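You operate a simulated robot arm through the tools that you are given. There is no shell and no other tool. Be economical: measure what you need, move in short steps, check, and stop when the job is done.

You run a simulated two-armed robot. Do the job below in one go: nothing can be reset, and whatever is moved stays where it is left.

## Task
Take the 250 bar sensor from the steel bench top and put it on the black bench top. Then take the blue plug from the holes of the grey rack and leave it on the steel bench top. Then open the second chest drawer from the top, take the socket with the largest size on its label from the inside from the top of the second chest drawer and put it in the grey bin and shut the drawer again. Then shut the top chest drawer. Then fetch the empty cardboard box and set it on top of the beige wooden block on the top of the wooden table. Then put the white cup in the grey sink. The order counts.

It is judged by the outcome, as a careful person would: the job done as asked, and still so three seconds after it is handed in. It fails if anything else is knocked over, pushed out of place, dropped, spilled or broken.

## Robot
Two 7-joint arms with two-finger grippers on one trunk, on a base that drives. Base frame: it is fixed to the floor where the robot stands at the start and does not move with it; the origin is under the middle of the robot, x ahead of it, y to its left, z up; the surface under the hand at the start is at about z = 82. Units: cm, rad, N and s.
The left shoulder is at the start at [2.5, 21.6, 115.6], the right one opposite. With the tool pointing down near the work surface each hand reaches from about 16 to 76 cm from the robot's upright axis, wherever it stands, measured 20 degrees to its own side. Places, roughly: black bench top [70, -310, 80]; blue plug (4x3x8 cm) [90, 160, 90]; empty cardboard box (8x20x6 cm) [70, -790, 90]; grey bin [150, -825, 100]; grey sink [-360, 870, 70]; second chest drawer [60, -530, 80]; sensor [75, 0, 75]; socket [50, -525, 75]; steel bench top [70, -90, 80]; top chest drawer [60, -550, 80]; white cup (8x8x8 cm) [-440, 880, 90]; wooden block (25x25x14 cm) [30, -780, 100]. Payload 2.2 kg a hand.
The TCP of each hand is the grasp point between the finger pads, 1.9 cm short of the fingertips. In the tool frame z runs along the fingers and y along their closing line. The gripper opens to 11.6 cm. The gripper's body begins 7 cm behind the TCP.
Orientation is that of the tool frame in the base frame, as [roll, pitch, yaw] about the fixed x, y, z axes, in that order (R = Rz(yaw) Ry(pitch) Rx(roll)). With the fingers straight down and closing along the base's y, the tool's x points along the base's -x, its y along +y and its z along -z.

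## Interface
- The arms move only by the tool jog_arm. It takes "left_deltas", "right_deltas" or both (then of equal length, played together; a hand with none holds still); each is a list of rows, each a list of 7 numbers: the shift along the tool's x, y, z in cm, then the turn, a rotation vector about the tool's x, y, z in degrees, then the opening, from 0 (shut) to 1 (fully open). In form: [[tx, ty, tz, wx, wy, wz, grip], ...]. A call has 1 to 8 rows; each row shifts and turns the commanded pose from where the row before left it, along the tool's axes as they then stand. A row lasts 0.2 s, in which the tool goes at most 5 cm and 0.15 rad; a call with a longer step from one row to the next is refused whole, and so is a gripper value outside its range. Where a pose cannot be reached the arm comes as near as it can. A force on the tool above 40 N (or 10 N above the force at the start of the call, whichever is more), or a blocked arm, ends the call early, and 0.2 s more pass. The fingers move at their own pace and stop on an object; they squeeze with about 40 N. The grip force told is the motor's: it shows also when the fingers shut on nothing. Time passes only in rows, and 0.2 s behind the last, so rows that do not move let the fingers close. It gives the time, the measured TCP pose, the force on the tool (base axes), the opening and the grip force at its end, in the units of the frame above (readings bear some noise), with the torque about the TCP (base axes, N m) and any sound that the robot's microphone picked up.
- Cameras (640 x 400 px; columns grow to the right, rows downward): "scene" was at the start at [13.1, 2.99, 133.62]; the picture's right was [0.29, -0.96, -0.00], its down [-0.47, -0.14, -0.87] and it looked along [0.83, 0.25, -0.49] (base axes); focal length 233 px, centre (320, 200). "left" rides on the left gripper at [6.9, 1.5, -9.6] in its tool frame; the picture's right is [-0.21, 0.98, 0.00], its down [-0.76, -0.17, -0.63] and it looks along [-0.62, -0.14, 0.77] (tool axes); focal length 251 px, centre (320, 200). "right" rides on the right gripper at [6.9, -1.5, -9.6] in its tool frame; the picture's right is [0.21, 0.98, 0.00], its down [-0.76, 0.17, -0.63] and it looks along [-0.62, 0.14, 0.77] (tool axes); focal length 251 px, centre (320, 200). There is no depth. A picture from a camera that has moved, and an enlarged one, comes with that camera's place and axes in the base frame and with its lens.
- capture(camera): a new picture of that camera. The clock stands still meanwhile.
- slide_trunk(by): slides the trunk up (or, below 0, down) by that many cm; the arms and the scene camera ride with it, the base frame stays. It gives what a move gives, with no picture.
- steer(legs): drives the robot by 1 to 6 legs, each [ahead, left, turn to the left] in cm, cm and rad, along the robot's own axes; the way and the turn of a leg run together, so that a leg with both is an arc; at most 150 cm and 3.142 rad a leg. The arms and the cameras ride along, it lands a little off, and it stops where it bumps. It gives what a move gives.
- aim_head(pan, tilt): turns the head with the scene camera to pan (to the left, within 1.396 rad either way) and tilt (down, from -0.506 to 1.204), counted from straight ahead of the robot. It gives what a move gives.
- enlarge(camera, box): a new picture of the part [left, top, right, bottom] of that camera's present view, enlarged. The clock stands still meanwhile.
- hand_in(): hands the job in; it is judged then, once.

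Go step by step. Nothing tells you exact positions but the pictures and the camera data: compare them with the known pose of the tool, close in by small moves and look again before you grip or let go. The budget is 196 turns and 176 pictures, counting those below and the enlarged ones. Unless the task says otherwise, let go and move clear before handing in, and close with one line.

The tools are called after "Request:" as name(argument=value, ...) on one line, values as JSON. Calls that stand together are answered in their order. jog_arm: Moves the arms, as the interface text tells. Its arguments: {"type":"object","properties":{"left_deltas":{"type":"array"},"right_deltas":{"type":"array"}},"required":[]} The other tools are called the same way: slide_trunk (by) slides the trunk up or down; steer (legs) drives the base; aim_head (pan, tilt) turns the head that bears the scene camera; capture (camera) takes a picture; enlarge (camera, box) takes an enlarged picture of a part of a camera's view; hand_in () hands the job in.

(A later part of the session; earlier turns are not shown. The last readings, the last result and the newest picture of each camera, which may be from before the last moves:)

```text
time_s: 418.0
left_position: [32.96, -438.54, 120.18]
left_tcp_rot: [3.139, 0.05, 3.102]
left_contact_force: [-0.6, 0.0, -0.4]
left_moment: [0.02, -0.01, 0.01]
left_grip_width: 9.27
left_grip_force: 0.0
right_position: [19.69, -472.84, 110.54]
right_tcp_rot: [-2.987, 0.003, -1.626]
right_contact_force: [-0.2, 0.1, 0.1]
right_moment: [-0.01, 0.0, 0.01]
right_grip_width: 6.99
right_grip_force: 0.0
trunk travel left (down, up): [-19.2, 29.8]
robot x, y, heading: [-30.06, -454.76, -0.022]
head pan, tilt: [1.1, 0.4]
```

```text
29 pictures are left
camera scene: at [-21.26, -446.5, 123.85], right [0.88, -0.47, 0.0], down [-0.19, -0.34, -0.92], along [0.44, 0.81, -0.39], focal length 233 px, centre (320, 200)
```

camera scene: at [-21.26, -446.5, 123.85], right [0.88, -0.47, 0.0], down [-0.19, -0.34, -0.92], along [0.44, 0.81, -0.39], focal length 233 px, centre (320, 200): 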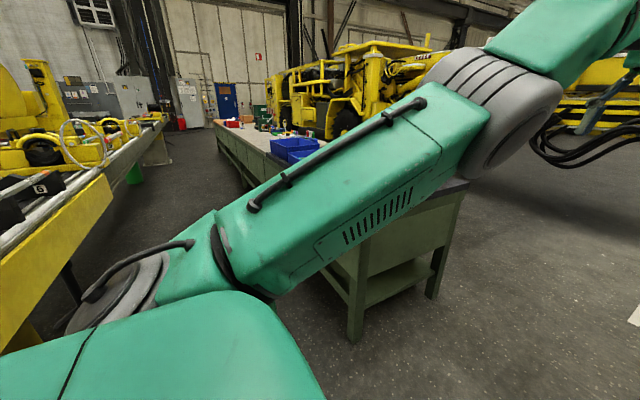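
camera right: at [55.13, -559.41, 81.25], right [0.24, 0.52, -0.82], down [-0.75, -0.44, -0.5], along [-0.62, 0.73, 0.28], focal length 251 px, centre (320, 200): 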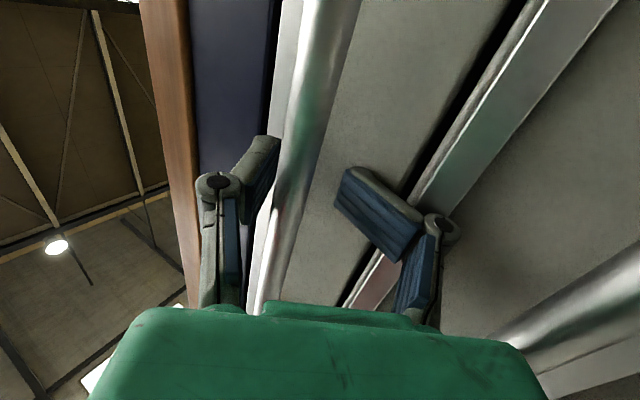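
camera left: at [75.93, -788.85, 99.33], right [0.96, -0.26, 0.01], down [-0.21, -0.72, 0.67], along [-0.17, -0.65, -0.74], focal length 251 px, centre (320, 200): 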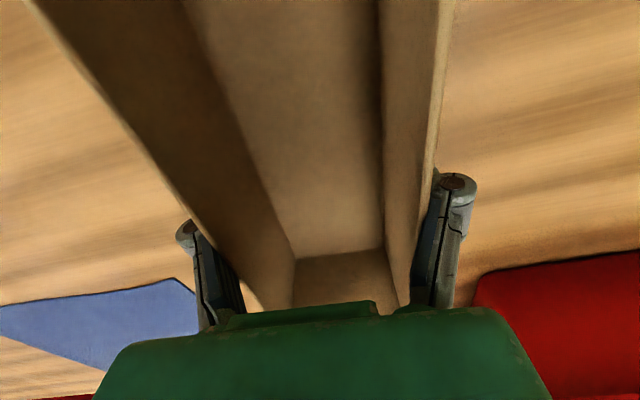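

The aisle is as before. I'll straighten the heading and strafe left to y≈137.

Request:
steer(legs=[[-2, 0, 0.022], [0, 150, 0], [0, 150, 0], [0, 150, 0], [0, 140, 0]])

Request:
aim_head(pan=1.39, tilt=0.3)

Request:
capture(camera="scene")

```text
time_s: 446.4
left_position: [24.88, 152.12, 120.25]
left_tcp_rot: [3.137, 0.049, 3.139]
left_contact_force: [-0.2, -0.3, -0.6]
left_moment: [0.02, 0.0, 0.01]
left_grip_width: 9.26
left_grip_force: 0.0
right_position: [12.77, 117.33, 110.44]
right_tcp_rot: [-2.985, 0.004, -1.587]
right_contact_force: [0.5, -0.6, 0.7]
right_moment: [-0.04, -0.03, -0.01]
right_grip_width: 6.99
right_grip_force: 0.2
trunk travel left (down, up): [-19.2, 29.8]
robot x, y, heading: [-37.27, 133.95, 0.017]
head pan, tilt: [1.1, 0.4]
```

```text
time_s: 447.2
left_position: [24.55, 152.51, 120.61]
left_tcp_rot: [3.139, 0.054, 3.141]
left_contact_force: [-0.4, 0.7, -0.2]
left_moment: [0.01, 0.0, -0.01]
left_grip_width: 9.28
left_grip_force: 0.0
right_position: [12.4, 117.56, 110.65]
right_tcp_rot: [-2.984, 0.004, -1.586]
right_contact_force: [0.4, -0.3, -0.3]
right_moment: [0.0, 0.0, -0.01]
right_grip_width: 6.95
right_grip_force: 0.0
trunk travel left (down, up): [-19.2, 29.8]
robot x, y, heading: [-37.33, 134.03, 0.013]
head pan, tilt: [1.389, 0.3]
```

```text
28 pictures are left
camera scene: at [-31.59, 143.28, 124.79], right [0.99, -0.17, 0.0], down [-0.05, -0.29, -0.96], along [0.16, 0.94, -0.3], focal length 233 px, centre (320, 200)
```

scene: 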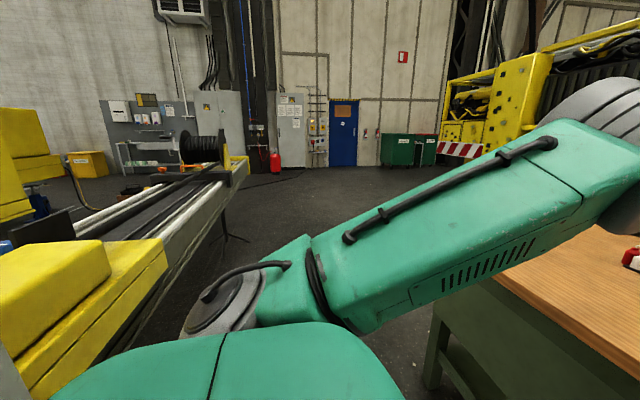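

The yellow machine ends near y≈400, and a counter with shelves stands by the back wall at left. I'll strafe on to y≈480 and turn to face it.

Request:
steer(legs=[[0, 150, 0], [0, 150, 0], [0, 50, 0], [0, 0, 1.56]])

Request:
aim_head(pan=0.6, tilt=0.25)

Request:
capture(camera="scene")

```text
time_s: 468.0
left_position: [-59.96, 548.29, 120.26]
left_tcp_rot: [-3.132, 0.054, -1.6]
left_contact_force: [-0.9, -0.4, 0.3]
left_moment: [0.01, -0.1, 0.0]
left_grip_width: 9.27
left_grip_force: 0.0
right_position: [-25.53, 535.14, 110.85]
right_tcp_rot: [-2.982, -0.01, -0.044]
right_contact_force: [-0.2, 0.4, -0.8]
right_moment: [-0.02, -0.09, -0.01]
right_grip_width: 6.99
right_grip_force: 0.1
trunk travel left (down, up): [-19.2, 29.8]
robot x, y, heading: [-42.08, 485.48, 1.555]
head pan, tilt: [1.389, 0.3]
```

```text
time_s: 469.2
left_position: [-56.86, 548.06, 120.98]
left_tcp_rot: [3.128, 0.055, -1.603]
left_contact_force: [1.1, 0.0, 0.3]
left_moment: [0.02, 0.05, -0.03]
left_grip_width: 9.31
left_grip_force: 0.0
right_position: [-22.55, 534.77, 110.64]
right_tcp_rot: [-2.98, 0.016, -0.045]
right_contact_force: [0.5, -0.1, -0.6]
right_moment: [0.01, 0.08, 0.01]
right_grip_width: 6.95
right_grip_force: 0.0
trunk travel left (down, up): [-19.2, 29.8]
robot x, y, heading: [-41.77, 485.64, 1.556]
head pan, tilt: [0.6, 0.25]
```

```text
27 pictures are left
camera scene: at [-45.47, 498.13, 125.29], right [0.83, 0.55, -0.01], down [0.13, -0.21, -0.97], along [-0.54, 0.81, -0.24], focal length 233 px, centre (320, 200)
```

scene: 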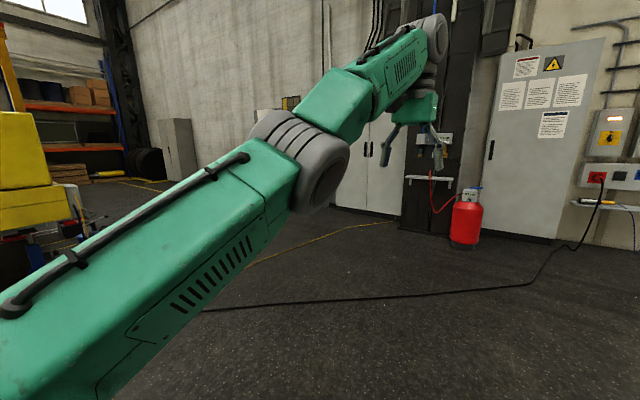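

I'll turn left toward the counter (bearing about 2.3 rad) and look along the way before driving.

Request:
steer(legs=[[0, 0, 0.75]])

Request:
aim_head(pan=0.0, tilt=0.35)

Request:
capture(camera="scene")

```text
time_s: 471.5
left_position: [-95.91, 520.85, 120.84]
left_tcp_rot: [3.133, 0.056, -0.862]
left_contact_force: [0.5, -0.2, -0.2]
left_moment: [-0.05, 0.0, 0.0]
left_grip_width: 9.28
left_grip_force: 0.0
right_position: [-61.54, 534.29, 110.69]
right_tcp_rot: [-2.98, 0.006, 0.696]
right_contact_force: [-0.1, 0.9, 0.6]
right_moment: [0.0, 0.04, 0.02]
right_grip_width: 6.96
right_grip_force: 0.0
trunk travel left (down, up): [-19.2, 29.8]
robot x, y, heading: [-41.65, 485.92, 2.298]
head pan, tilt: [0.6, 0.25]
```

```text
time_s: 472.5
left_position: [-95.07, 521.29, 121.11]
left_tcp_rot: [3.128, 0.061, -0.865]
left_contact_force: [-1.1, -0.4, 0.0]
left_moment: [-0.01, 0.01, 0.03]
left_grip_width: 9.29
left_grip_force: 0.1
right_position: [-60.71, 534.61, 110.77]
right_tcp_rot: [-2.979, 0.013, 0.694]
right_contact_force: [0.3, 0.2, -0.1]
right_moment: [-0.01, 0.05, 0.02]
right_grip_width: 6.96
right_grip_force: 0.1
trunk travel left (down, up): [-19.2, 29.8]
robot x, y, heading: [-41.71, 485.83, 2.299]
head pan, tilt: [0.0, 0.351]
```

```text
26 pictures are left
camera scene: at [-50.29, 496.87, 124.28], right [0.75, 0.66, -0.01], down [0.23, -0.26, -0.94], along [-0.62, 0.7, -0.35], focal length 233 px, centre (320, 200)
```

scene: 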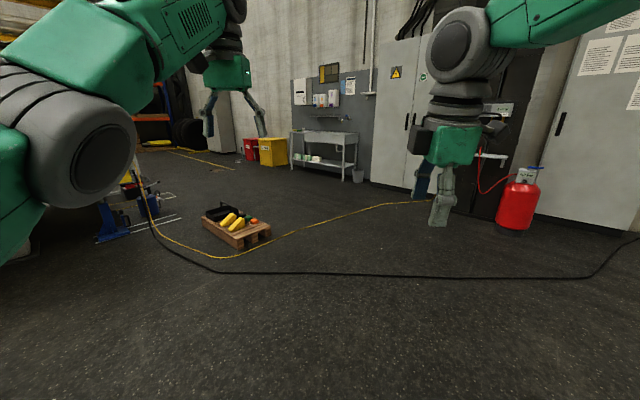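

The sink counter is ahead near [-370, 860]; a low pallet sits to the left near [-290, 620] with enough clearance. I'll drive 330 cm along this heading, then face the counter.

Request:
steer(legs=[[120, 0, 0], [120, 0, 0], [75, 0, 0], [0, 0, -0.73]])

Request:
aim_head(pan=0.5, tilt=0.5)

Request:
capture(camera="scene")

```text
time_s: 489.9
left_position: [-268.43, 783.39, 121.23]
left_tcp_rot: [3.134, 0.061, -1.588]
left_contact_force: [-1.4, -0.5, 0.4]
left_moment: [0.0, 0.02, 0.0]
left_grip_width: 9.25
left_grip_force: 0.1
right_position: [-233.94, 770.47, 110.83]
right_tcp_rot: [-2.977, 0.008, -0.031]
right_contact_force: [0.2, 0.5, -0.7]
right_moment: [0.01, 0.02, 0.02]
right_grip_width: 7.0
right_grip_force: 0.0
trunk travel left (down, up): [-19.2, 29.8]
robot x, y, heading: [-251.52, 721.71, 1.569]
head pan, tilt: [0.0, 0.351]
```

```text
time_s: 490.9
left_position: [-268.37, 783.31, 121.49]
left_tcp_rot: [3.135, 0.075, -1.589]
left_contact_force: [-0.2, -0.6, -0.6]
left_moment: [-0.01, 0.03, -0.02]
left_grip_width: 9.26
left_grip_force: 0.1
right_position: [-233.82, 770.15, 110.96]
right_tcp_rot: [-2.972, 0.01, -0.032]
right_contact_force: [-0.8, 0.4, 0.1]
right_moment: [0.02, -0.01, -0.02]
right_grip_width: 6.97
right_grip_force: 0.1
trunk travel left (down, up): [-19.2, 29.8]
robot x, y, heading: [-251.46, 721.61, 1.573]
head pan, tilt: [0.499, 0.499]
```

```text
25 pictures are left
camera scene: at [-255.76, 734.18, 122.92], right [0.88, 0.48, 0.0], down [0.23, -0.42, -0.88], along [-0.42, 0.77, -0.48], focal length 233 px, centre (320, 200)
```

scene: 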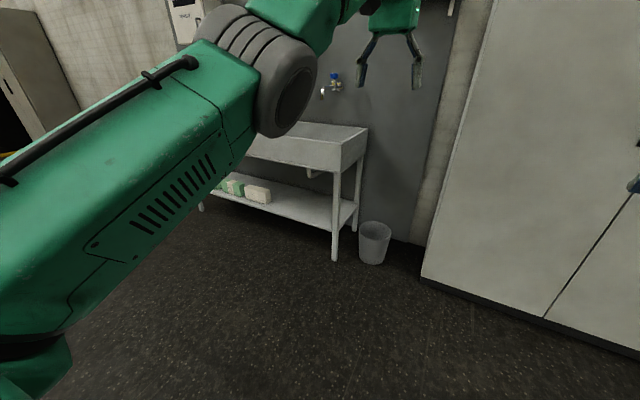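

The sink counter's front-right leg is at (-309, 856). I'll strafe left 130 cm to face the sink and the cup.

Request:
steer(legs=[[0, 130, 0]])

Request:
aim_head(pan=0.0, tilt=0.4)

Request:
capture(camera="scene")

```text
time_s: 497.3
left_position: [-395.67, 784.95, 121.64]
left_tcp_rot: [3.135, 0.074, -1.607]
left_contact_force: [0.7, 0.2, 0.2]
left_moment: [-0.04, 0.03, -0.01]
left_grip_width: 9.29
left_grip_force: 0.0
right_position: [-361.67, 771.16, 111.01]
right_tcp_rot: [-2.974, 0.011, -0.051]
right_contact_force: [-0.4, -0.4, 0.3]
right_moment: [-0.04, 0.0, -0.02]
right_grip_width: 6.94
right_grip_force: 0.2
trunk travel left (down, up): [-19.2, 29.8]
robot x, y, heading: [-380.79, 722.96, 1.548]
head pan, tilt: [0.499, 0.499]
```

```text
time_s: 498.3
left_position: [-395.95, 785.03, 121.77]
left_tcp_rot: [3.137, 0.087, -1.607]
left_contact_force: [0.0, 0.2, 0.3]
left_moment: [-0.01, 0.01, 0.06]
left_grip_width: 9.27
left_grip_force: 0.0
right_position: [-361.87, 770.67, 111.12]
right_tcp_rot: [-2.97, 0.008, -0.048]
right_contact_force: [-0.3, -0.4, -0.6]
right_moment: [0.01, 0.03, 0.02]
right_grip_width: 6.96
right_grip_force: 0.2
trunk travel left (down, up): [-19.2, 29.8]
robot x, y, heading: [-380.25, 722.49, 1.552]
head pan, tilt: [0.0, 0.4]
```

```text
24 pictures are left
camera scene: at [-380.01, 736.72, 123.83], right [1.0, -0.02, 0.0], down [-0.01, -0.39, -0.92], along [0.02, 0.92, -0.39], focal length 233 px, centre (320, 200)
```

scene: 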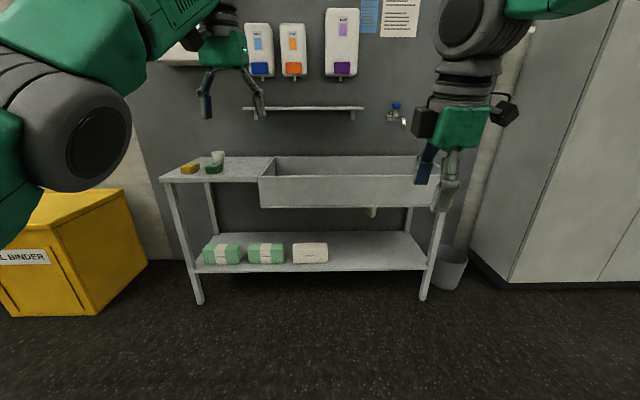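

The white cup stands at about [-446, 893] on the counter (z≈85.5), with sponges in front of it; the basin spans x≈-408..-314. I'll move so the left hand is in line with the cup.

Request:
steer(legs=[[0, 47, 0], [75, 0, 0]])

Request:
jog_arm(left_deltas=[[0, 0, 0, 0, -8, 0, 1.0], [0, 0, 0, 0, -8, 0, 1.0], [0, 0, 0, 0, 0, 0, 1.0], [0, 0, 0, 0, 0, 0, 1.0], [0, 0, 0, 0, 0, 0, 1.0], [0, 0, 0, 0, 0, 0, 1.0]])

Request:
capture(camera="left")

Request:
capture(camera="scene")

```text
time_s: 504.8
left_position: [-441.94, 862.09, 121.48]
left_tcp_rot: [-3.132, 0.084, -1.612]
left_contact_force: [-0.2, -0.2, -0.3]
left_moment: [0.01, -0.09, 0.0]
left_grip_width: 9.28
left_grip_force: 0.1
right_position: [-407.77, 847.14, 111.41]
right_tcp_rot: [-2.971, -0.001, -0.057]
right_contact_force: [-1.3, 0.3, 0.2]
right_moment: [-0.02, -0.07, 0.0]
right_grip_width: 6.95
right_grip_force: 0.0
trunk travel left (down, up): [-19.2, 29.8]
robot x, y, heading: [-425.89, 799.36, 1.541]
head pan, tilt: [0.0, 0.4]
```

```text
time_s: 506.2
left_position: [-438.71, 866.05, 125.15]
left_tcp_rot: [3.135, 0.365, -1.617]
left_contact_force: [0.6, 0.3, -0.4]
left_moment: [-0.04, 0.11, 0.04]
left_grip_width: 11.65
left_grip_force: 0.0
left hand out of reach, approached as far as the arm can: row 1, 2
right_position: [-405.89, 846.69, 111.32]
right_tcp_rot: [-2.965, 0.011, -0.061]
right_contact_force: [1.0, 0.7, -1.2]
right_moment: [-0.01, 0.06, -0.01]
right_grip_width: 6.99
right_grip_force: 0.1
trunk travel left (down, up): [-19.2, 29.8]
robot x, y, heading: [-425.54, 799.34, 1.539]
head pan, tilt: [0.0, 0.4]
```

```text
23 pictures are left
camera left: at [-440.8, 856.22, 131.68], right [-0.97, 0.24, 0.08], down [0.19, 0.47, 0.86], along [0.17, 0.85, -0.5], focal length 251 px, centre (320, 200)
```

left: 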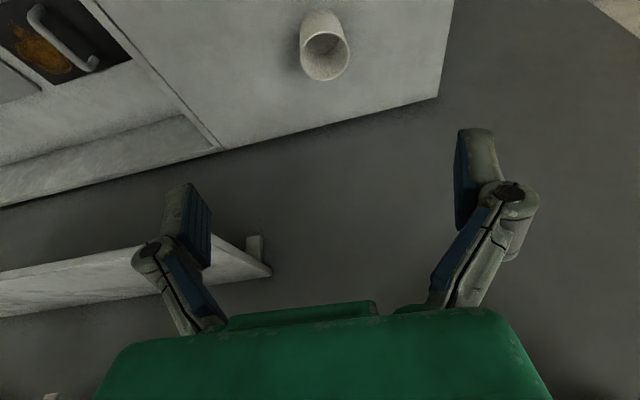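

```text
22 pictures are left
camera scene: at [-423.84, 813.2, 123.83], right [1.0, -0.03, -0.01], down [-0.02, -0.39, -0.92], along [0.03, 0.92, -0.39], focal length 233 px, centre (320, 200)
```

scene: 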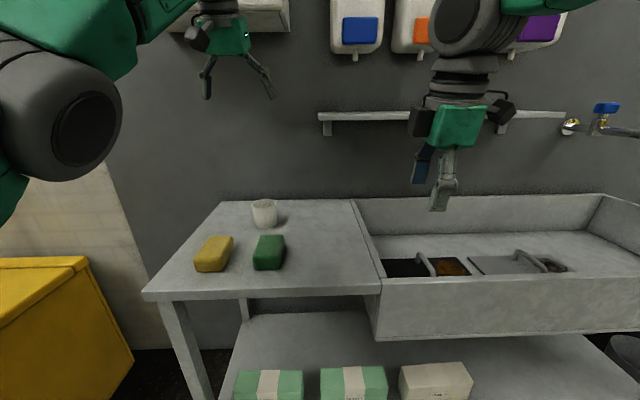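

The cup is empty and stands at about [-440, 880]. I'll drive 14 cm closer and lower the hand halfway.

Request:
steer(legs=[[14, 0, 0]])

Request:
jog_arm(left_deltas=[[1.4, 0, 3.7, 0, 0, 0, 1.0], [1.4, 0, 3.7, 0, 0, 0, 1.0], [1.4, 0, 3.7, 0, 0, 0, 1.0], [1.4, 0, 3.7, 0, 0, 0, 1.0], [1.0, 0, 2.6, 0, 0, 0, 1.0], [0, 0, 0, 0, 0, 0, 1.0], [0, 0, 0, 0, 0, 0, 1.0], [0, 0, 0, 0, 0, 0, 1.0]])

Request:
jog_arm(left_deltas=[[0, 0, 0, 0, 0, 0, 1.0], [0, 0, 0, 0, 0, 0, 1.0], [0, 0, 0, 0, 0, 0, 1.0], [0, 0, 0, 0, 0, 0, 1.0], [0, 0, 0, 0, 0, 0, 1.0], [0, 0, 0, 0, 0, 0, 1.0], [0, 0, 0, 0, 0, 0, 1.0], [0, 0, 0, 0, 0, 0, 1.0]])

Request:
capture(camera="left")

```text
time_s: 507.5
left_position: [-440.77, 879.97, 124.85]
left_tcp_rot: [-3.13, 0.362, -1.609]
left_contact_force: [-0.8, -0.3, 0.0]
left_moment: [-0.01, -0.08, -0.03]
left_grip_width: 11.61
left_grip_force: 0.0
right_position: [-407.59, 860.83, 111.55]
right_tcp_rot: [-2.968, -0.004, -0.059]
right_contact_force: [-0.4, -0.6, 0.4]
right_moment: [-0.03, -0.07, -0.01]
right_grip_width: 6.97
right_grip_force: 0.2
trunk travel left (down, up): [-19.2, 29.8]
robot x, y, heading: [-425.21, 813.43, 1.539]
head pan, tilt: [0.0, 0.4]
```

```text
time_s: 509.3
left_position: [-437.89, 887.54, 110.43]
left_tcp_rot: [-3.141, 0.366, -1.612]
left_contact_force: [0.2, -0.1, 0.1]
left_moment: [0.02, 0.03, 0.0]
left_grip_width: 11.6
left_grip_force: 0.1
left hand out of reach, approached as far as the arm can: row 1, 2, 3, 4, 5
right_position: [-406.77, 860.42, 111.57]
right_tcp_rot: [-2.964, 0.003, -0.06]
right_contact_force: [-0.3, 0.4, -0.6]
right_moment: [-0.01, 0.04, -0.02]
right_grip_width: 6.96
right_grip_force: 0.0
trunk travel left (down, up): [-19.2, 29.8]
robot x, y, heading: [-425.49, 812.9, 1.536]
head pan, tilt: [0.0, 0.4]
```

```text
time_s: 511.1
left_position: [-437.75, 887.43, 110.45]
left_tcp_rot: [-3.14, 0.366, -1.612]
left_contact_force: [-0.2, 1.0, -0.4]
left_moment: [0.02, -0.04, -0.02]
left_grip_width: 11.62
left_grip_force: 0.2
right_position: [-406.77, 860.44, 111.49]
right_tcp_rot: [-2.965, 0.004, -0.06]
right_contact_force: [0.3, -0.3, 0.4]
right_moment: [0.0, 0.02, 0.01]
right_grip_width: 6.99
right_grip_force: 0.0
trunk travel left (down, up): [-19.2, 29.8]
robot x, y, heading: [-425.17, 813.05, 1.541]
head pan, tilt: [0.0, 0.4]
```

```text
21 pictures are left
camera left: at [-439.88, 877.65, 116.96], right [-0.97, 0.24, 0.08], down [0.19, 0.47, 0.86], along [0.17, 0.85, -0.5], focal length 251 px, centre (320, 200)
```

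left: 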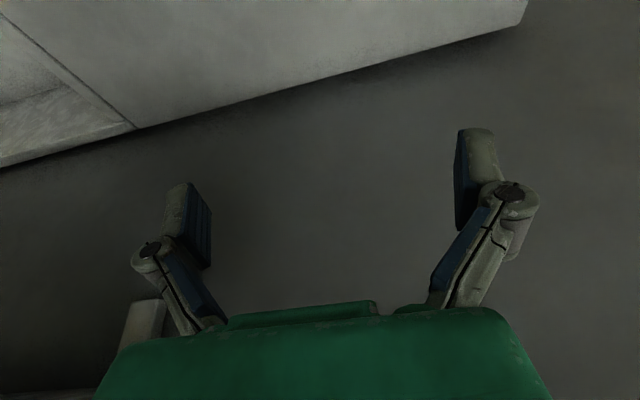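

The arm isn't quite at its commanded pose yet because of the earlier retract limit. I'll lower a bit more and re-check where it settles.

Request:
jog_arm(left_deltas=[[1.0, 0, 2.8, 0, 0, 0, 1.0], [1.0, 0, 2.8, 0, 0, 0, 1.0], [0, 0, 0, 0, 0, 0, 1.0], [0, 0, 0, 0, 0, 0, 1.0]])

Request:
capture(camera="scene")

```text
time_s: 512.1
left_position: [-437.38, 889.35, 104.95]
left_tcp_rot: [-3.14, 0.365, -1.612]
left_contact_force: [0.1, 0.2, -0.9]
left_moment: [0.01, 0.0, -0.02]
left_grip_width: 11.64
left_grip_force: 0.1
left hand out of reach, approached as far as the arm can: row 1, 2
right_position: [-406.79, 860.48, 111.52]
right_tcp_rot: [-2.964, 0.004, -0.061]
right_contact_force: [0.2, -0.3, 0.3]
right_moment: [0.0, 0.0, 0.0]
right_grip_width: 6.97
right_grip_force: 0.0
trunk travel left (down, up): [-19.2, 29.8]
robot x, y, heading: [-425.36, 813.51, 1.537]
head pan, tilt: [0.0, 0.4]
```

```text
20 pictures are left
camera scene: at [-424.87, 827.35, 123.82], right [1.0, -0.03, 0.0], down [-0.01, -0.39, -0.92], along [0.03, 0.92, -0.39], focal length 233 px, centre (320, 200)
```

scene: 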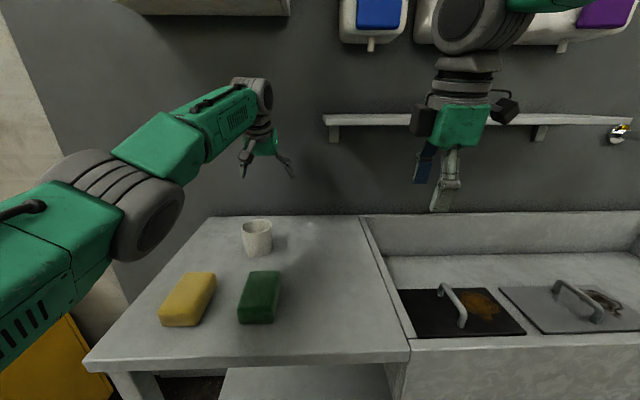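

The arm solver seems to lag the command. I'll nudge the command forward and up to let it re-converge, then see where the hand is.

Request:
jog_arm(left_deltas=[[-2.1, 0, -3.5, 0, 0, 0, 1.0], [-3.7, 0, 0.7, 0, 0, 0, 1.0], [-3.7, 0, 0.7, 0, 0, 0, 1.0], [-3.7, 0, 0.7, 0, 0, 0, 1.0], [0, 0, 0, 0, 0, 0, 1.0], [0, 0, 0, 0, 0, 0, 1.0]])

```text
time_s: 513.5
left_position: [-438.58, 888.71, 108.4]
left_tcp_rot: [-3.141, 0.366, -1.612]
left_contact_force: [0.2, 0.6, 0.3]
left_moment: [0.0, 0.01, 0.01]
left_grip_width: 11.61
left_grip_force: 0.2
left hand out of reach, approached as far as the arm can: row 1, 2, 3, 4
right_position: [-406.72, 860.54, 111.58]
right_tcp_rot: [-2.963, 0.002, -0.059]
right_contact_force: [1.1, -0.7, 0.0]
right_moment: [0.01, -0.01, 0.02]
right_grip_width: 6.97
right_grip_force: 0.1
trunk travel left (down, up): [-19.2, 29.8]
robot x, y, heading: [-425.34, 813.21, 1.538]
head pan, tilt: [0.0, 0.4]
```

The hand is at its outer reach limit, so the command lies beyond it. I'll pull the command back toward the robot instead.

Request:
jog_arm(left_deltas=[[3.74, 0, -1.43, 0, 0, 0, 1.0], [3.74, 0, -1.43, 0, 0, 0, 1.0], [3.74, 0, -1.43, 0, 0, 0, 1.0], [3.74, 0, -1.43, 0, 0, 0, 1.0], [0, 0, 0, 0, 0, 0, 1.0]])

```text
time_s: 514.7
left_position: [-436.69, 886.5, 112.25]
left_tcp_rot: [-3.141, 0.363, -1.611]
left_contact_force: [-0.2, 0.3, -0.4]
left_moment: [0.01, 0.02, 0.06]
left_grip_width: 11.58
left_grip_force: 0.1
left hand out of reach, approached as far as the arm can: row 1, 2, 3, 4
right_position: [-406.71, 860.55, 111.46]
right_tcp_rot: [-2.965, 0.006, -0.059]
right_contact_force: [0.7, -0.2, 0.2]
right_moment: [-0.05, -0.02, -0.01]
right_grip_width: 6.95
right_grip_force: 0.0
trunk travel left (down, up): [-19.2, 29.8]
robot x, y, heading: [-425.14, 813.82, 1.543]
head pan, tilt: [0.0, 0.4]
```

The arm is stretched straight and the solver only slides along its reach limit. I'll keep that arm pose and position with base and trunk instead: lower the arm a little, then adjust.

Request:
jog_arm(left_deltas=[[1.4, 0, 3.75, 0, 0, 0, 1.0], [1.4, 0, 3.75, 0, 0, 0, 1.0], [1.4, 0, 3.75, 0, 0, 0, 1.0], [1.4, 0, 3.75, 0, 0, 0, 1.0], [0, 0, 0, 0, 0, 0, 1.0]])

```text
time_s: 515.9
left_position: [-435.53, 890.67, 97.3]
left_tcp_rot: [3.142, 0.366, -1.611]
left_contact_force: [0.8, 0.1, -0.4]
left_moment: [0.03, 0.0, 0.02]
left_grip_width: 11.61
left_grip_force: 0.0
left hand out of reach, approached as far as the arm can: row 1, 2, 3, 4
right_position: [-406.8, 860.41, 111.59]
right_tcp_rot: [-2.961, 0.005, -0.059]
right_contact_force: [-0.5, -0.5, 0.4]
right_moment: [0.01, -0.02, 0.02]
right_grip_width: 6.96
right_grip_force: 0.0
trunk travel left (down, up): [-19.2, 29.8]
robot x, y, heading: [-425.34, 813.87, 1.538]
head pan, tilt: [0.0, 0.4]
```

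Request:
steer(legs=[[-11, 0, 0]])

Request:
jog_arm(left_deltas=[[0, 2, 0, 0, 0, 0, 1.0], [0, 2, 0, 0, 0, 0, 1.0], [0, 0, 0, 0, 0, 0, 1.0]])

Request:
capture(camera="left")

```text
time_s: 517.1
left_position: [-435.78, 879.63, 97.44]
left_tcp_rot: [3.141, 0.367, -1.61]
left_contact_force: [0.6, 0.3, 0.3]
left_moment: [-0.04, 0.03, 0.0]
left_grip_width: 11.59
left_grip_force: 0.1
right_position: [-407.15, 849.39, 111.52]
right_tcp_rot: [-2.964, 0.005, -0.059]
right_contact_force: [0.0, 0.1, 0.0]
right_moment: [0.04, -0.02, 0.01]
right_grip_width: 6.96
right_grip_force: 0.0
trunk travel left (down, up): [-19.2, 29.8]
robot x, y, heading: [-425.31, 802.39, 1.535]
head pan, tilt: [0.0, 0.4]
```

```text
time_s: 517.9
left_position: [-439.53, 880.61, 97.82]
left_tcp_rot: [-3.141, 0.366, -1.611]
left_contact_force: [-0.1, -0.4, -0.1]
left_moment: [0.02, -0.01, -0.01]
left_grip_width: 11.58
left_grip_force: 0.1
left hand out of reach, approached as far as the arm can: row 1, 2
right_position: [-407.13, 849.04, 111.81]
right_tcp_rot: [-2.96, 0.003, -0.056]
right_contact_force: [-0.1, 0.2, 0.5]
right_moment: [-0.01, -0.02, -0.01]
right_grip_width: 6.97
right_grip_force: 0.0
trunk travel left (down, up): [-19.2, 29.8]
robot x, y, heading: [-425.67, 802.36, 1.537]
head pan, tilt: [0.0, 0.4]
```

```text
19 pictures are left
camera left: at [-441.67, 870.66, 104.29], right [-0.97, 0.24, 0.08], down [0.18, 0.47, 0.86], along [0.17, 0.85, -0.5], focal length 251 px, centre (320, 200)
```

left: 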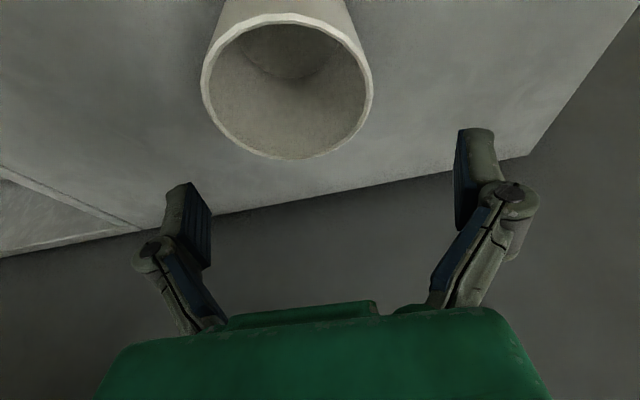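

The cup's rim is at [-439.1, 877.8, 93.6]. I'll back 3 cm and lower by the trunk, then grip.

Request:
steer(legs=[[-3, 0, 0]])

Request:
slide_trunk(by=-8)

Request:
capture(camera="left")

```text
time_s: 518.7
left_position: [-439.57, 877.58, 97.73]
left_tcp_rot: [-3.141, 0.368, -1.613]
left_contact_force: [0.2, 0.1, 0.5]
left_moment: [-0.03, 0.01, -0.04]
left_grip_width: 11.56
left_grip_force: 0.0
right_position: [-407.23, 846.06, 111.59]
right_tcp_rot: [-2.959, 0.003, -0.059]
right_contact_force: [0.6, -1.0, 0.2]
right_moment: [0.01, 0.02, 0.04]
right_grip_width: 6.98
right_grip_force: 0.1
trunk travel left (down, up): [-19.2, 29.8]
robot x, y, heading: [-426.08, 799.37, 1.542]
head pan, tilt: [0.0, 0.4]
```

```text
time_s: 519.9
left_position: [-439.77, 877.34, 89.83]
left_tcp_rot: [3.141, 0.36, -1.605]
left_contact_force: [0.4, -0.2, 0.3]
left_moment: [0.03, -0.03, 0.0]
left_grip_width: 11.57
left_grip_force: 0.0
right_position: [-407.27, 845.57, 103.92]
right_tcp_rot: [-2.955, 0.003, -0.058]
right_contact_force: [0.9, 0.0, -0.6]
right_moment: [-0.02, 0.01, -0.03]
right_grip_width: 6.99
right_grip_force: 0.1
trunk travel left (down, up): [-11.2, 37.8]
robot x, y, heading: [-425.16, 799.52, 1.539]
head pan, tilt: [0.0, 0.4]
```

```text
18 pictures are left
camera left: at [-441.8, 867.51, 96.41], right [-0.97, 0.24, 0.08], down [0.18, 0.48, 0.86], along [0.17, 0.85, -0.51], focal length 251 px, centre (320, 200)
```

left: 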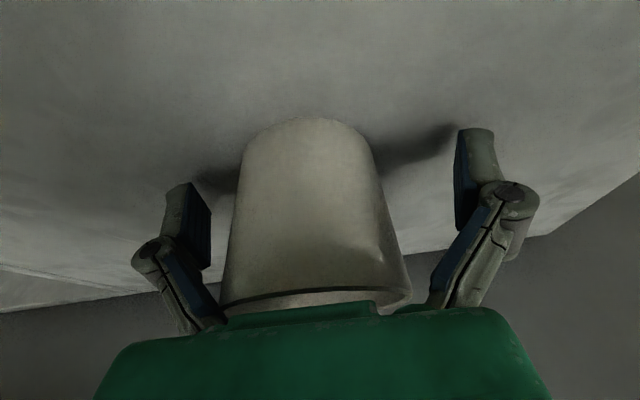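

The cup sits between the fingers. I'll close on it and lift with the trunk.

Request:
jog_arm(left_deltas=[[0, 0, 0, 0, 0, 0, 0.8], [0, 0, 0, 0, 0, 0, 0.6], [0, 0, 0, 0, 0, 0, 0.5], [0, 0, 0, 0, 0, 0, 0.5]])

Request:
slide_trunk(by=22)

Request:
capture(camera="left")

```text
time_s: 520.9
left_position: [-439.62, 877.37, 90.12]
left_tcp_rot: [-3.142, 0.366, -1.609]
left_contact_force: [2.2, 1.0, 10.9]
left_moment: [0.01, -0.48, 0.09]
left_grip_width: 6.81
left_grip_force: 40.3
right_position: [-407.08, 845.46, 103.86]
right_tcp_rot: [-2.954, 0.004, -0.059]
right_contact_force: [-0.4, 0.1, 0.3]
right_moment: [0.01, -0.04, 0.0]
right_grip_width: 6.95
right_grip_force: 0.1
trunk travel left (down, up): [-11.2, 37.8]
robot x, y, heading: [-425.39, 799.29, 1.539]
head pan, tilt: [0.0, 0.4]
```

```text
time_s: 523.2
left_position: [-440.0, 877.34, 111.59]
left_tcp_rot: [3.141, 0.355, -1.604]
left_contact_force: [-0.6, -0.1, -0.6]
left_moment: [0.0, 0.03, -0.01]
left_grip_width: 6.77
left_grip_force: 40.1
right_position: [-407.27, 845.69, 125.79]
right_tcp_rot: [-2.954, 0.003, -0.06]
right_contact_force: [-0.1, 0.0, -0.5]
right_moment: [-0.01, 0.0, 0.0]
right_grip_width: 7.0
right_grip_force: 0.1
trunk travel left (down, up): [-33.2, 15.8]
robot x, y, heading: [-425.56, 799.36, 1.542]
head pan, tilt: [0.0, 0.4]
```

```text
17 pictures are left
camera left: at [-441.84, 867.62, 118.22], right [-0.97, 0.23, 0.08], down [0.18, 0.48, 0.86], along [0.16, 0.84, -0.51], focal length 251 px, centre (320, 200)
```

left: 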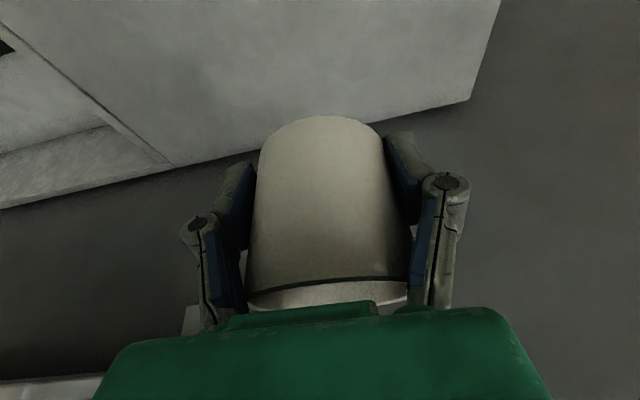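

The cup is held. I'll back off 6 cm and strafe right 76 cm to above the basin, then look at what is inside it.

Request:
steer(legs=[[-6, 0, 0], [0, -76, 0]])

Request:
aim_head(pan=0.2, tilt=0.7)

Request:
jog_arm(left_deltas=[[0, 0, 0, 0, 0, 0, 0.5], [0, 0, 0, 0, 0, 0, 0.5], [0, 0, 0, 0, 0, 0, 0.5], [0, 0, 0, 0, 0, 0, 0.5], [0, 0, 0, 0, 0, 0, 0.5], [0, 0, 0, 0, 0, 0, 0.5], [0, 0, 0, 0, 0, 0, 0.5], [0, 0, 0, 0, 0, 0, 0.5]])

Request:
capture(camera="scene")

Request:
capture(camera="left")

```text
time_s: 527.9
left_position: [-364.82, 869.15, 111.52]
left_tcp_rot: [-3.135, 0.358, -1.602]
left_contact_force: [-0.9, -0.6, -0.7]
left_moment: [0.02, -0.04, -0.03]
left_grip_width: 6.75
left_grip_force: 39.9
right_position: [-332.05, 837.59, 125.96]
right_tcp_rot: [-2.955, -0.001, -0.056]
right_contact_force: [-0.2, 0.2, 0.2]
right_moment: [0.01, 0.0, -0.03]
right_grip_width: 6.96
right_grip_force: 0.1
trunk travel left (down, up): [-33.2, 15.8]
robot x, y, heading: [-349.68, 791.21, 1.541]
head pan, tilt: [0.0, 0.4]
```

```text
time_s: 528.7
left_position: [-365.43, 869.0, 110.95]
left_tcp_rot: [3.141, 0.334, -1.586]
left_contact_force: [0.0, 0.3, -0.3]
left_moment: [0.0, -0.05, -0.03]
left_grip_width: 6.73
left_grip_force: 40.1
right_position: [-332.21, 837.1, 126.05]
right_tcp_rot: [-2.951, -0.001, -0.055]
right_contact_force: [-0.3, -0.4, 0.3]
right_moment: [0.02, -0.06, 0.0]
right_grip_width: 6.96
right_grip_force: 0.1
trunk travel left (down, up): [-33.2, 15.8]
robot x, y, heading: [-350.22, 791.3, 1.542]
head pan, tilt: [0.201, 0.7]
```

```text
time_s: 530.5
left_position: [-364.97, 868.92, 110.9]
left_tcp_rot: [3.14, 0.334, -1.587]
left_contact_force: [0.8, 0.3, -0.5]
left_moment: [-0.01, -0.05, -0.02]
left_grip_width: 6.75
left_grip_force: 40.0
right_position: [-331.82, 837.13, 126.08]
right_tcp_rot: [-2.951, 0.001, -0.054]
right_contact_force: [0.0, -0.1, -0.3]
right_moment: [0.02, -0.01, -0.05]
right_grip_width: 6.96
right_grip_force: 0.0
trunk travel left (down, up): [-33.2, 15.8]
robot x, y, heading: [-350.24, 791.32, 1.544]
head pan, tilt: [0.201, 0.7]
```

```text
16 pictures are left
camera scene: at [-351.68, 804.43, 135.14], right [0.98, 0.17, 0.0], down [0.11, -0.64, -0.76], along [-0.13, 0.75, -0.65], focal length 233 px, centre (320, 200)
```

scene: 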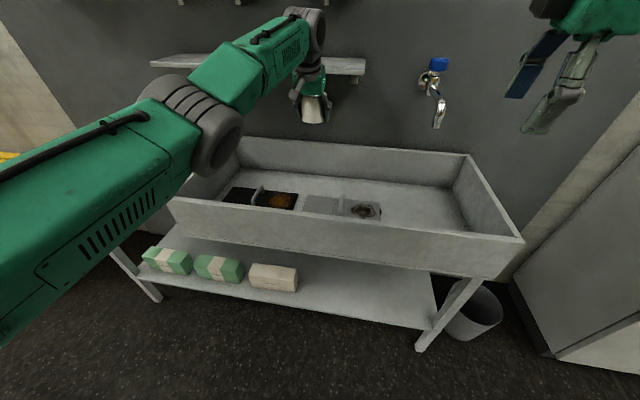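

```text
15 pictures are left
camera left: at [-366.83, 859.24, 117.79], right [-0.97, 0.22, 0.07], down [0.18, 0.5, 0.85], along [0.15, 0.84, -0.53], focal length 251 px, centre (320, 200)
```

left: 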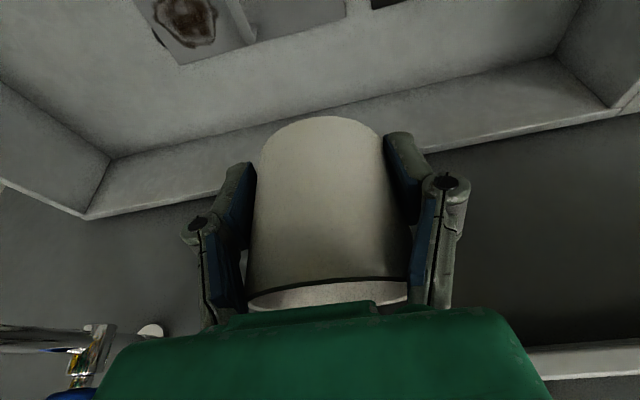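

The basin floor (z≈72) is clear on the right, in front of the tap; trowels lie on the left part. The tap's spout is around [-326, 883, 104]. I'll aim for [-322, 874]: strafe right 43 cm and forward 5 cm.

Request:
steer(legs=[[0, -43, 0], [4, 0, 0]])

Request:
jog_arm(left_deltas=[[0, 0, 0, 0, 0, 0, 0.5], [0, 0, 0, 0, 0, 0, 0.5], [0, 0, 0, 0, 0, 0, 0.5], [0, 0, 0, 0, 0, 0, 0.5], [0, 0, 0, 0, 0, 0, 0.5], [0, 0, 0, 0, 0, 0, 0.5], [0, 0, 0, 0, 0, 0, 0.5], [0, 0, 0, 0, 0, 0, 0.5]])

Request:
capture(camera="scene")

Request:
capture(camera="left")

```text
time_s: 533.6
left_position: [-320.91, 871.47, 111.48]
left_tcp_rot: [3.134, 0.344, -1.592]
left_contact_force: [0.6, -0.5, 0.6]
left_moment: [-0.02, 0.02, -0.01]
left_grip_width: 6.41
left_grip_force: 39.6
right_position: [-287.68, 839.47, 126.19]
right_tcp_rot: [-2.948, 0.009, -0.057]
right_contact_force: [0.1, 0.1, -0.2]
right_moment: [0.04, 0.0, 0.03]
right_grip_width: 7.01
right_grip_force: 0.1
trunk travel left (down, up): [-33.2, 15.8]
robot x, y, heading: [-306.36, 793.8, 1.545]
head pan, tilt: [0.201, 0.7]
```

```text
time_s: 535.4
left_position: [-321.59, 871.44, 110.47]
left_tcp_rot: [3.133, 0.315, -1.58]
left_contact_force: [-0.1, 0.3, 0.3]
left_moment: [-0.01, 0.04, 0.01]
left_grip_width: 6.42
left_grip_force: 40.5
right_position: [-287.78, 839.63, 126.01]
right_tcp_rot: [-2.949, 0.005, -0.055]
right_contact_force: [0.1, -0.7, -0.4]
right_moment: [0.02, 0.01, -0.02]
right_grip_width: 6.98
right_grip_force: 0.1
trunk travel left (down, up): [-33.2, 15.8]
robot x, y, heading: [-306.36, 794.03, 1.546]
head pan, tilt: [0.201, 0.7]
```

```text
14 pictures are left
camera scene: at [-307.78, 807.17, 135.14], right [0.99, 0.17, 0.0], down [0.11, -0.64, -0.76], along [-0.13, 0.75, -0.65], focal length 233 px, centre (320, 200)
```

scene: 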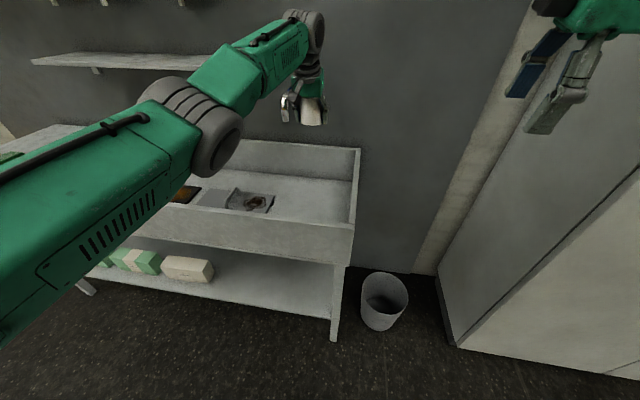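

```text
13 pictures are left
camera left: at [-323.23, 861.87, 117.46], right [-0.97, 0.21, 0.07], down [0.18, 0.52, 0.83], along [0.14, 0.83, -0.55], focal length 251 px, centre (320, 200)
```

left: 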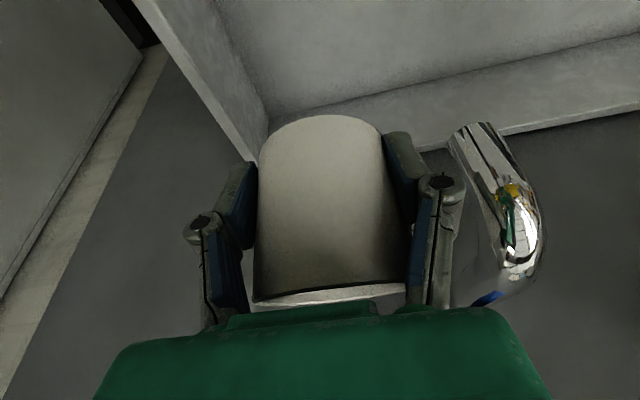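

The spout clears the left finger by about 6 cm and the right wall is clear. I'll lower with the trunk.

Request:
slide_trunk(by=-22)

Request:
capture(camera="left")

Request:
capture(camera="scene")

```text
time_s: 537.8
left_position: [-321.46, 871.41, 88.67]
left_tcp_rot: [3.136, 0.319, -1.582]
left_contact_force: [0.5, -0.5, -1.0]
left_moment: [-0.02, -0.01, 0.0]
left_grip_width: 6.41
left_grip_force: 40.0
right_position: [-287.84, 839.4, 104.37]
right_tcp_rot: [-2.949, 0.006, -0.054]
right_contact_force: [0.1, 0.0, 0.6]
right_moment: [0.03, 0.0, -0.03]
right_grip_width: 6.96
right_grip_force: 0.1
trunk travel left (down, up): [-11.2, 37.8]
robot x, y, heading: [-306.24, 794.13, 1.541]
head pan, tilt: [0.201, 0.7]
```

```text
12 pictures are left
camera left: at [-323.16, 861.78, 95.62], right [-0.97, 0.21, 0.07], down [0.18, 0.52, 0.84], along [0.14, 0.83, -0.54], focal length 251 px, centre (320, 200)
```

left: 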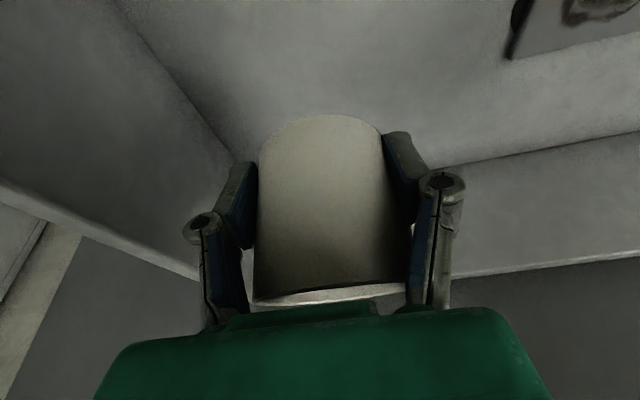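

```text
11 pictures are left
camera scene: at [-307.77, 807.05, 113.15], right [0.99, 0.17, 0.0], down [0.11, -0.64, -0.76], along [-0.13, 0.75, -0.65], focal length 233 px, centre (320, 200)
```

scene: 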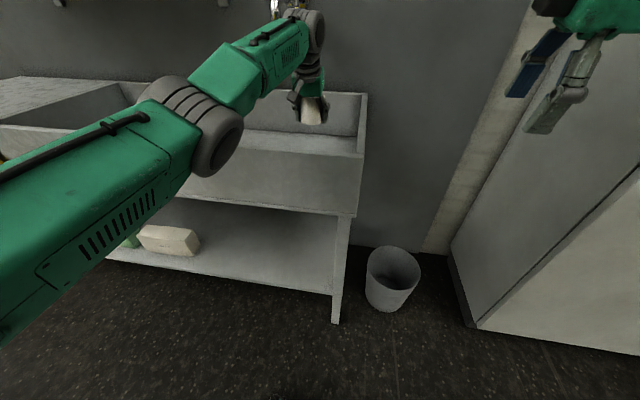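

All clear. I'll continue down in smaller steps until the cup touches the basin floor.

Request:
slide_trunk(by=-8)

Request:
slide_trunk(by=-2)

Request:
capture(camera="left")

```text
time_s: 538.9
left_position: [-321.51, 871.28, 80.59]
left_tcp_rot: [3.134, 0.32, -1.58]
left_contact_force: [-0.1, 0.2, -0.5]
left_moment: [-0.01, -0.01, 0.01]
left_grip_width: 6.38
left_grip_force: 39.4
right_position: [-287.87, 839.49, 96.32]
right_tcp_rot: [-2.948, 0.006, -0.057]
right_contact_force: [-0.2, -0.2, 0.3]
right_moment: [0.05, -0.01, 0.04]
right_grip_width: 6.95
right_grip_force: 0.2
trunk travel left (down, up): [-3.2, 45.8]
robot x, y, heading: [-306.27, 793.92, 1.537]
head pan, tilt: [0.201, 0.7]
```

```text
time_s: 539.6
left_position: [-321.38, 871.3, 78.77]
left_tcp_rot: [3.135, 0.32, -1.584]
left_contact_force: [-0.9, 0.2, -0.4]
left_moment: [-0.01, -0.01, 0.0]
left_grip_width: 6.41
left_grip_force: 40.0
right_position: [-287.93, 839.45, 94.23]
right_tcp_rot: [-2.947, 0.004, -0.055]
right_contact_force: [-0.1, 0.0, 0.0]
right_moment: [0.01, 0.01, 0.03]
right_grip_width: 6.93
right_grip_force: 0.0
trunk travel left (down, up): [-1.2, 47.8]
robot x, y, heading: [-306.32, 794.04, 1.544]
head pan, tilt: [0.201, 0.7]
```

```text
10 pictures are left
camera left: at [-323.13, 861.73, 85.67], right [-0.97, 0.21, 0.07], down [0.18, 0.52, 0.84], along [0.14, 0.83, -0.54], focal length 251 px, centre (320, 200)
```

left: 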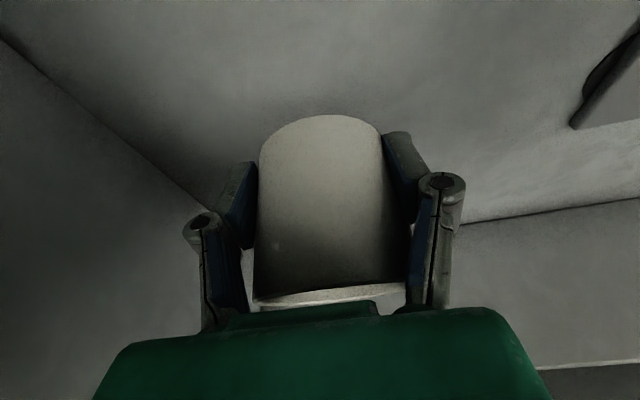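

No contact yet. I'll use the last of the trunk travel, then lower with the arm in small steps.

Request:
slide_trunk(by=-1.1)

Request:
jog_arm(left_deltas=[[0.6, 0, 1.9, 0, 0, 0, 0.5], [0, 0, 0, 0, 0, 0, 0.5]])

```text
time_s: 540.2
left_position: [-321.59, 871.37, 77.62]
left_tcp_rot: [3.135, 0.321, -1.584]
left_contact_force: [0.2, 0.4, 0.3]
left_moment: [-0.01, 0.02, 0.0]
left_grip_width: 6.39
left_grip_force: 39.7
right_position: [-287.91, 839.44, 93.21]
right_tcp_rot: [-2.948, 0.004, -0.056]
right_contact_force: [0.4, -0.3, 0.4]
right_moment: [0.01, -0.02, -0.01]
right_grip_width: 6.95
right_grip_force: 0.1
trunk travel left (down, up): [-0.1, 48.9]
robot x, y, heading: [-306.75, 793.93, 1.545]
head pan, tilt: [0.201, 0.7]
```

```text
time_s: 540.8
left_position: [-320.95, 871.9, 76.56]
left_tcp_rot: [3.135, 0.342, -1.593]
left_contact_force: [0.6, 0.0, -0.1]
left_moment: [0.01, 0.03, 0.0]
left_grip_width: 6.44
left_grip_force: 39.9
left hand out of reach, approached as far as the arm can: row 1
right_position: [-287.91, 839.54, 93.15]
right_tcp_rot: [-2.948, 0.005, -0.056]
right_contact_force: [0.0, -1.1, -1.2]
right_moment: [0.0, 0.01, 0.0]
right_grip_width: 6.96
right_grip_force: 0.1
trunk travel left (down, up): [-0.1, 48.9]
robot x, y, heading: [-306.51, 793.61, 1.545]
head pan, tilt: [0.201, 0.7]
```

Request:
jog_arm(left_deltas=[[0.6, 0, 1.9, 0, 0, 0, 0.5], [0, 0, 0, 0, 0, 0, 0.5]])

Request:
jog_arm(left_deltas=[[0.4, 0, 1.4, 0, 0, 0, 0.5], [0, 0, 0, 0, 0, 0, 0.5]])

Request:
capture(camera="left")

```text
time_s: 541.4
left_position: [-320.87, 872.22, 74.49]
left_tcp_rot: [3.137, 0.342, -1.593]
left_contact_force: [-0.9, -0.6, -0.4]
left_moment: [-0.01, 0.0, -0.03]
left_grip_width: 6.41
left_grip_force: 40.3
right_position: [-287.77, 839.46, 93.23]
right_tcp_rot: [-2.948, 0.005, -0.055]
right_contact_force: [-0.4, 0.8, 0.1]
right_moment: [0.0, 0.01, 0.0]
right_grip_width: 6.93
right_grip_force: 0.0
trunk travel left (down, up): [-0.1, 48.9]
robot x, y, heading: [-306.57, 793.85, 1.544]
head pan, tilt: [0.201, 0.7]
```

```text
time_s: 542.0
left_position: [-320.87, 872.11, 73.85]
left_tcp_rot: [3.135, 0.354, -1.596]
left_contact_force: [-2.4, -2.6, 31.0]
left_moment: [1.36, 0.2, 0.04]
left_grip_width: 6.45
left_grip_force: 40.8
right_position: [-287.68, 839.1, 93.28]
right_tcp_rot: [-2.944, 0.007, -0.056]
right_contact_force: [0.9, -0.7, 0.9]
right_moment: [-0.02, -0.01, 0.01]
right_grip_width: 6.96
right_grip_force: 0.0
trunk travel left (down, up): [-0.1, 48.9]
robot x, y, heading: [-306.34, 793.86, 1.543]
head pan, tilt: [0.201, 0.7]
```

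```text
9 pictures are left
camera left: at [-322.62, 862.27, 80.49], right [-0.97, 0.22, 0.08], down [0.18, 0.49, 0.85], along [0.15, 0.84, -0.51], focal length 251 px, centre (320, 200)
```

left: 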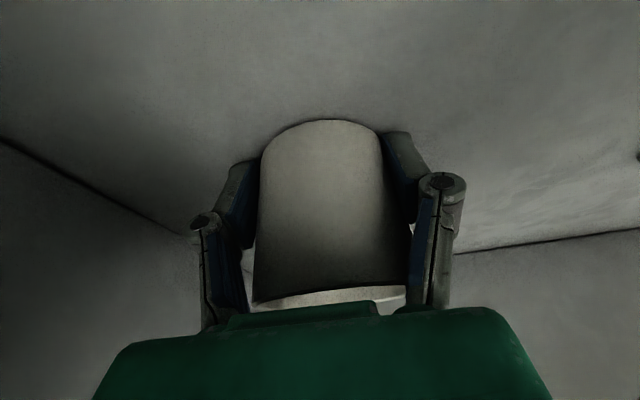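

Contact. I'll release gently and raise with the trunk.

Request:
jog_arm(left_deltas=[[-0.1, 0, -0.3, 0, 0, 0, 0.52], [0, 0, 0, 0, 0, 0, 0.62], [0, 0, 0, 0, 0, 0, 0.75], [0, 0, 0, 0, 0, 0, 0.85], [0, 0, 0, 0, 0, 0, 0.85]])

Request:
capture(camera="left")

```text
time_s: 543.2
left_position: [-320.83, 872.19, 73.58]
left_tcp_rot: [3.135, 0.344, -1.594]
left_contact_force: [0.1, -0.8, 0.3]
left_moment: [-0.01, -0.04, -0.02]
left_grip_width: 9.86
left_grip_force: 0.0
right_position: [-287.76, 839.22, 93.22]
right_tcp_rot: [-2.946, 0.008, -0.056]
right_contact_force: [-0.2, 0.3, -0.1]
right_moment: [0.01, -0.03, 0.02]
right_grip_width: 6.96
right_grip_force: 0.0
trunk travel left (down, up): [-0.1, 48.9]
robot x, y, heading: [-306.4, 794.42, 1.543]
head pan, tilt: [0.201, 0.7]
```

```text
8 pictures are left
camera left: at [-322.61, 862.31, 80.32], right [-0.97, 0.22, 0.08], down [0.18, 0.5, 0.85], along [0.15, 0.84, -0.52], focal length 251 px, centre (320, 200)
```

left: 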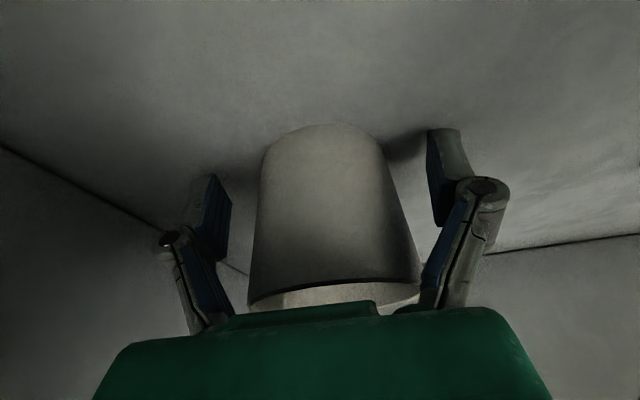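

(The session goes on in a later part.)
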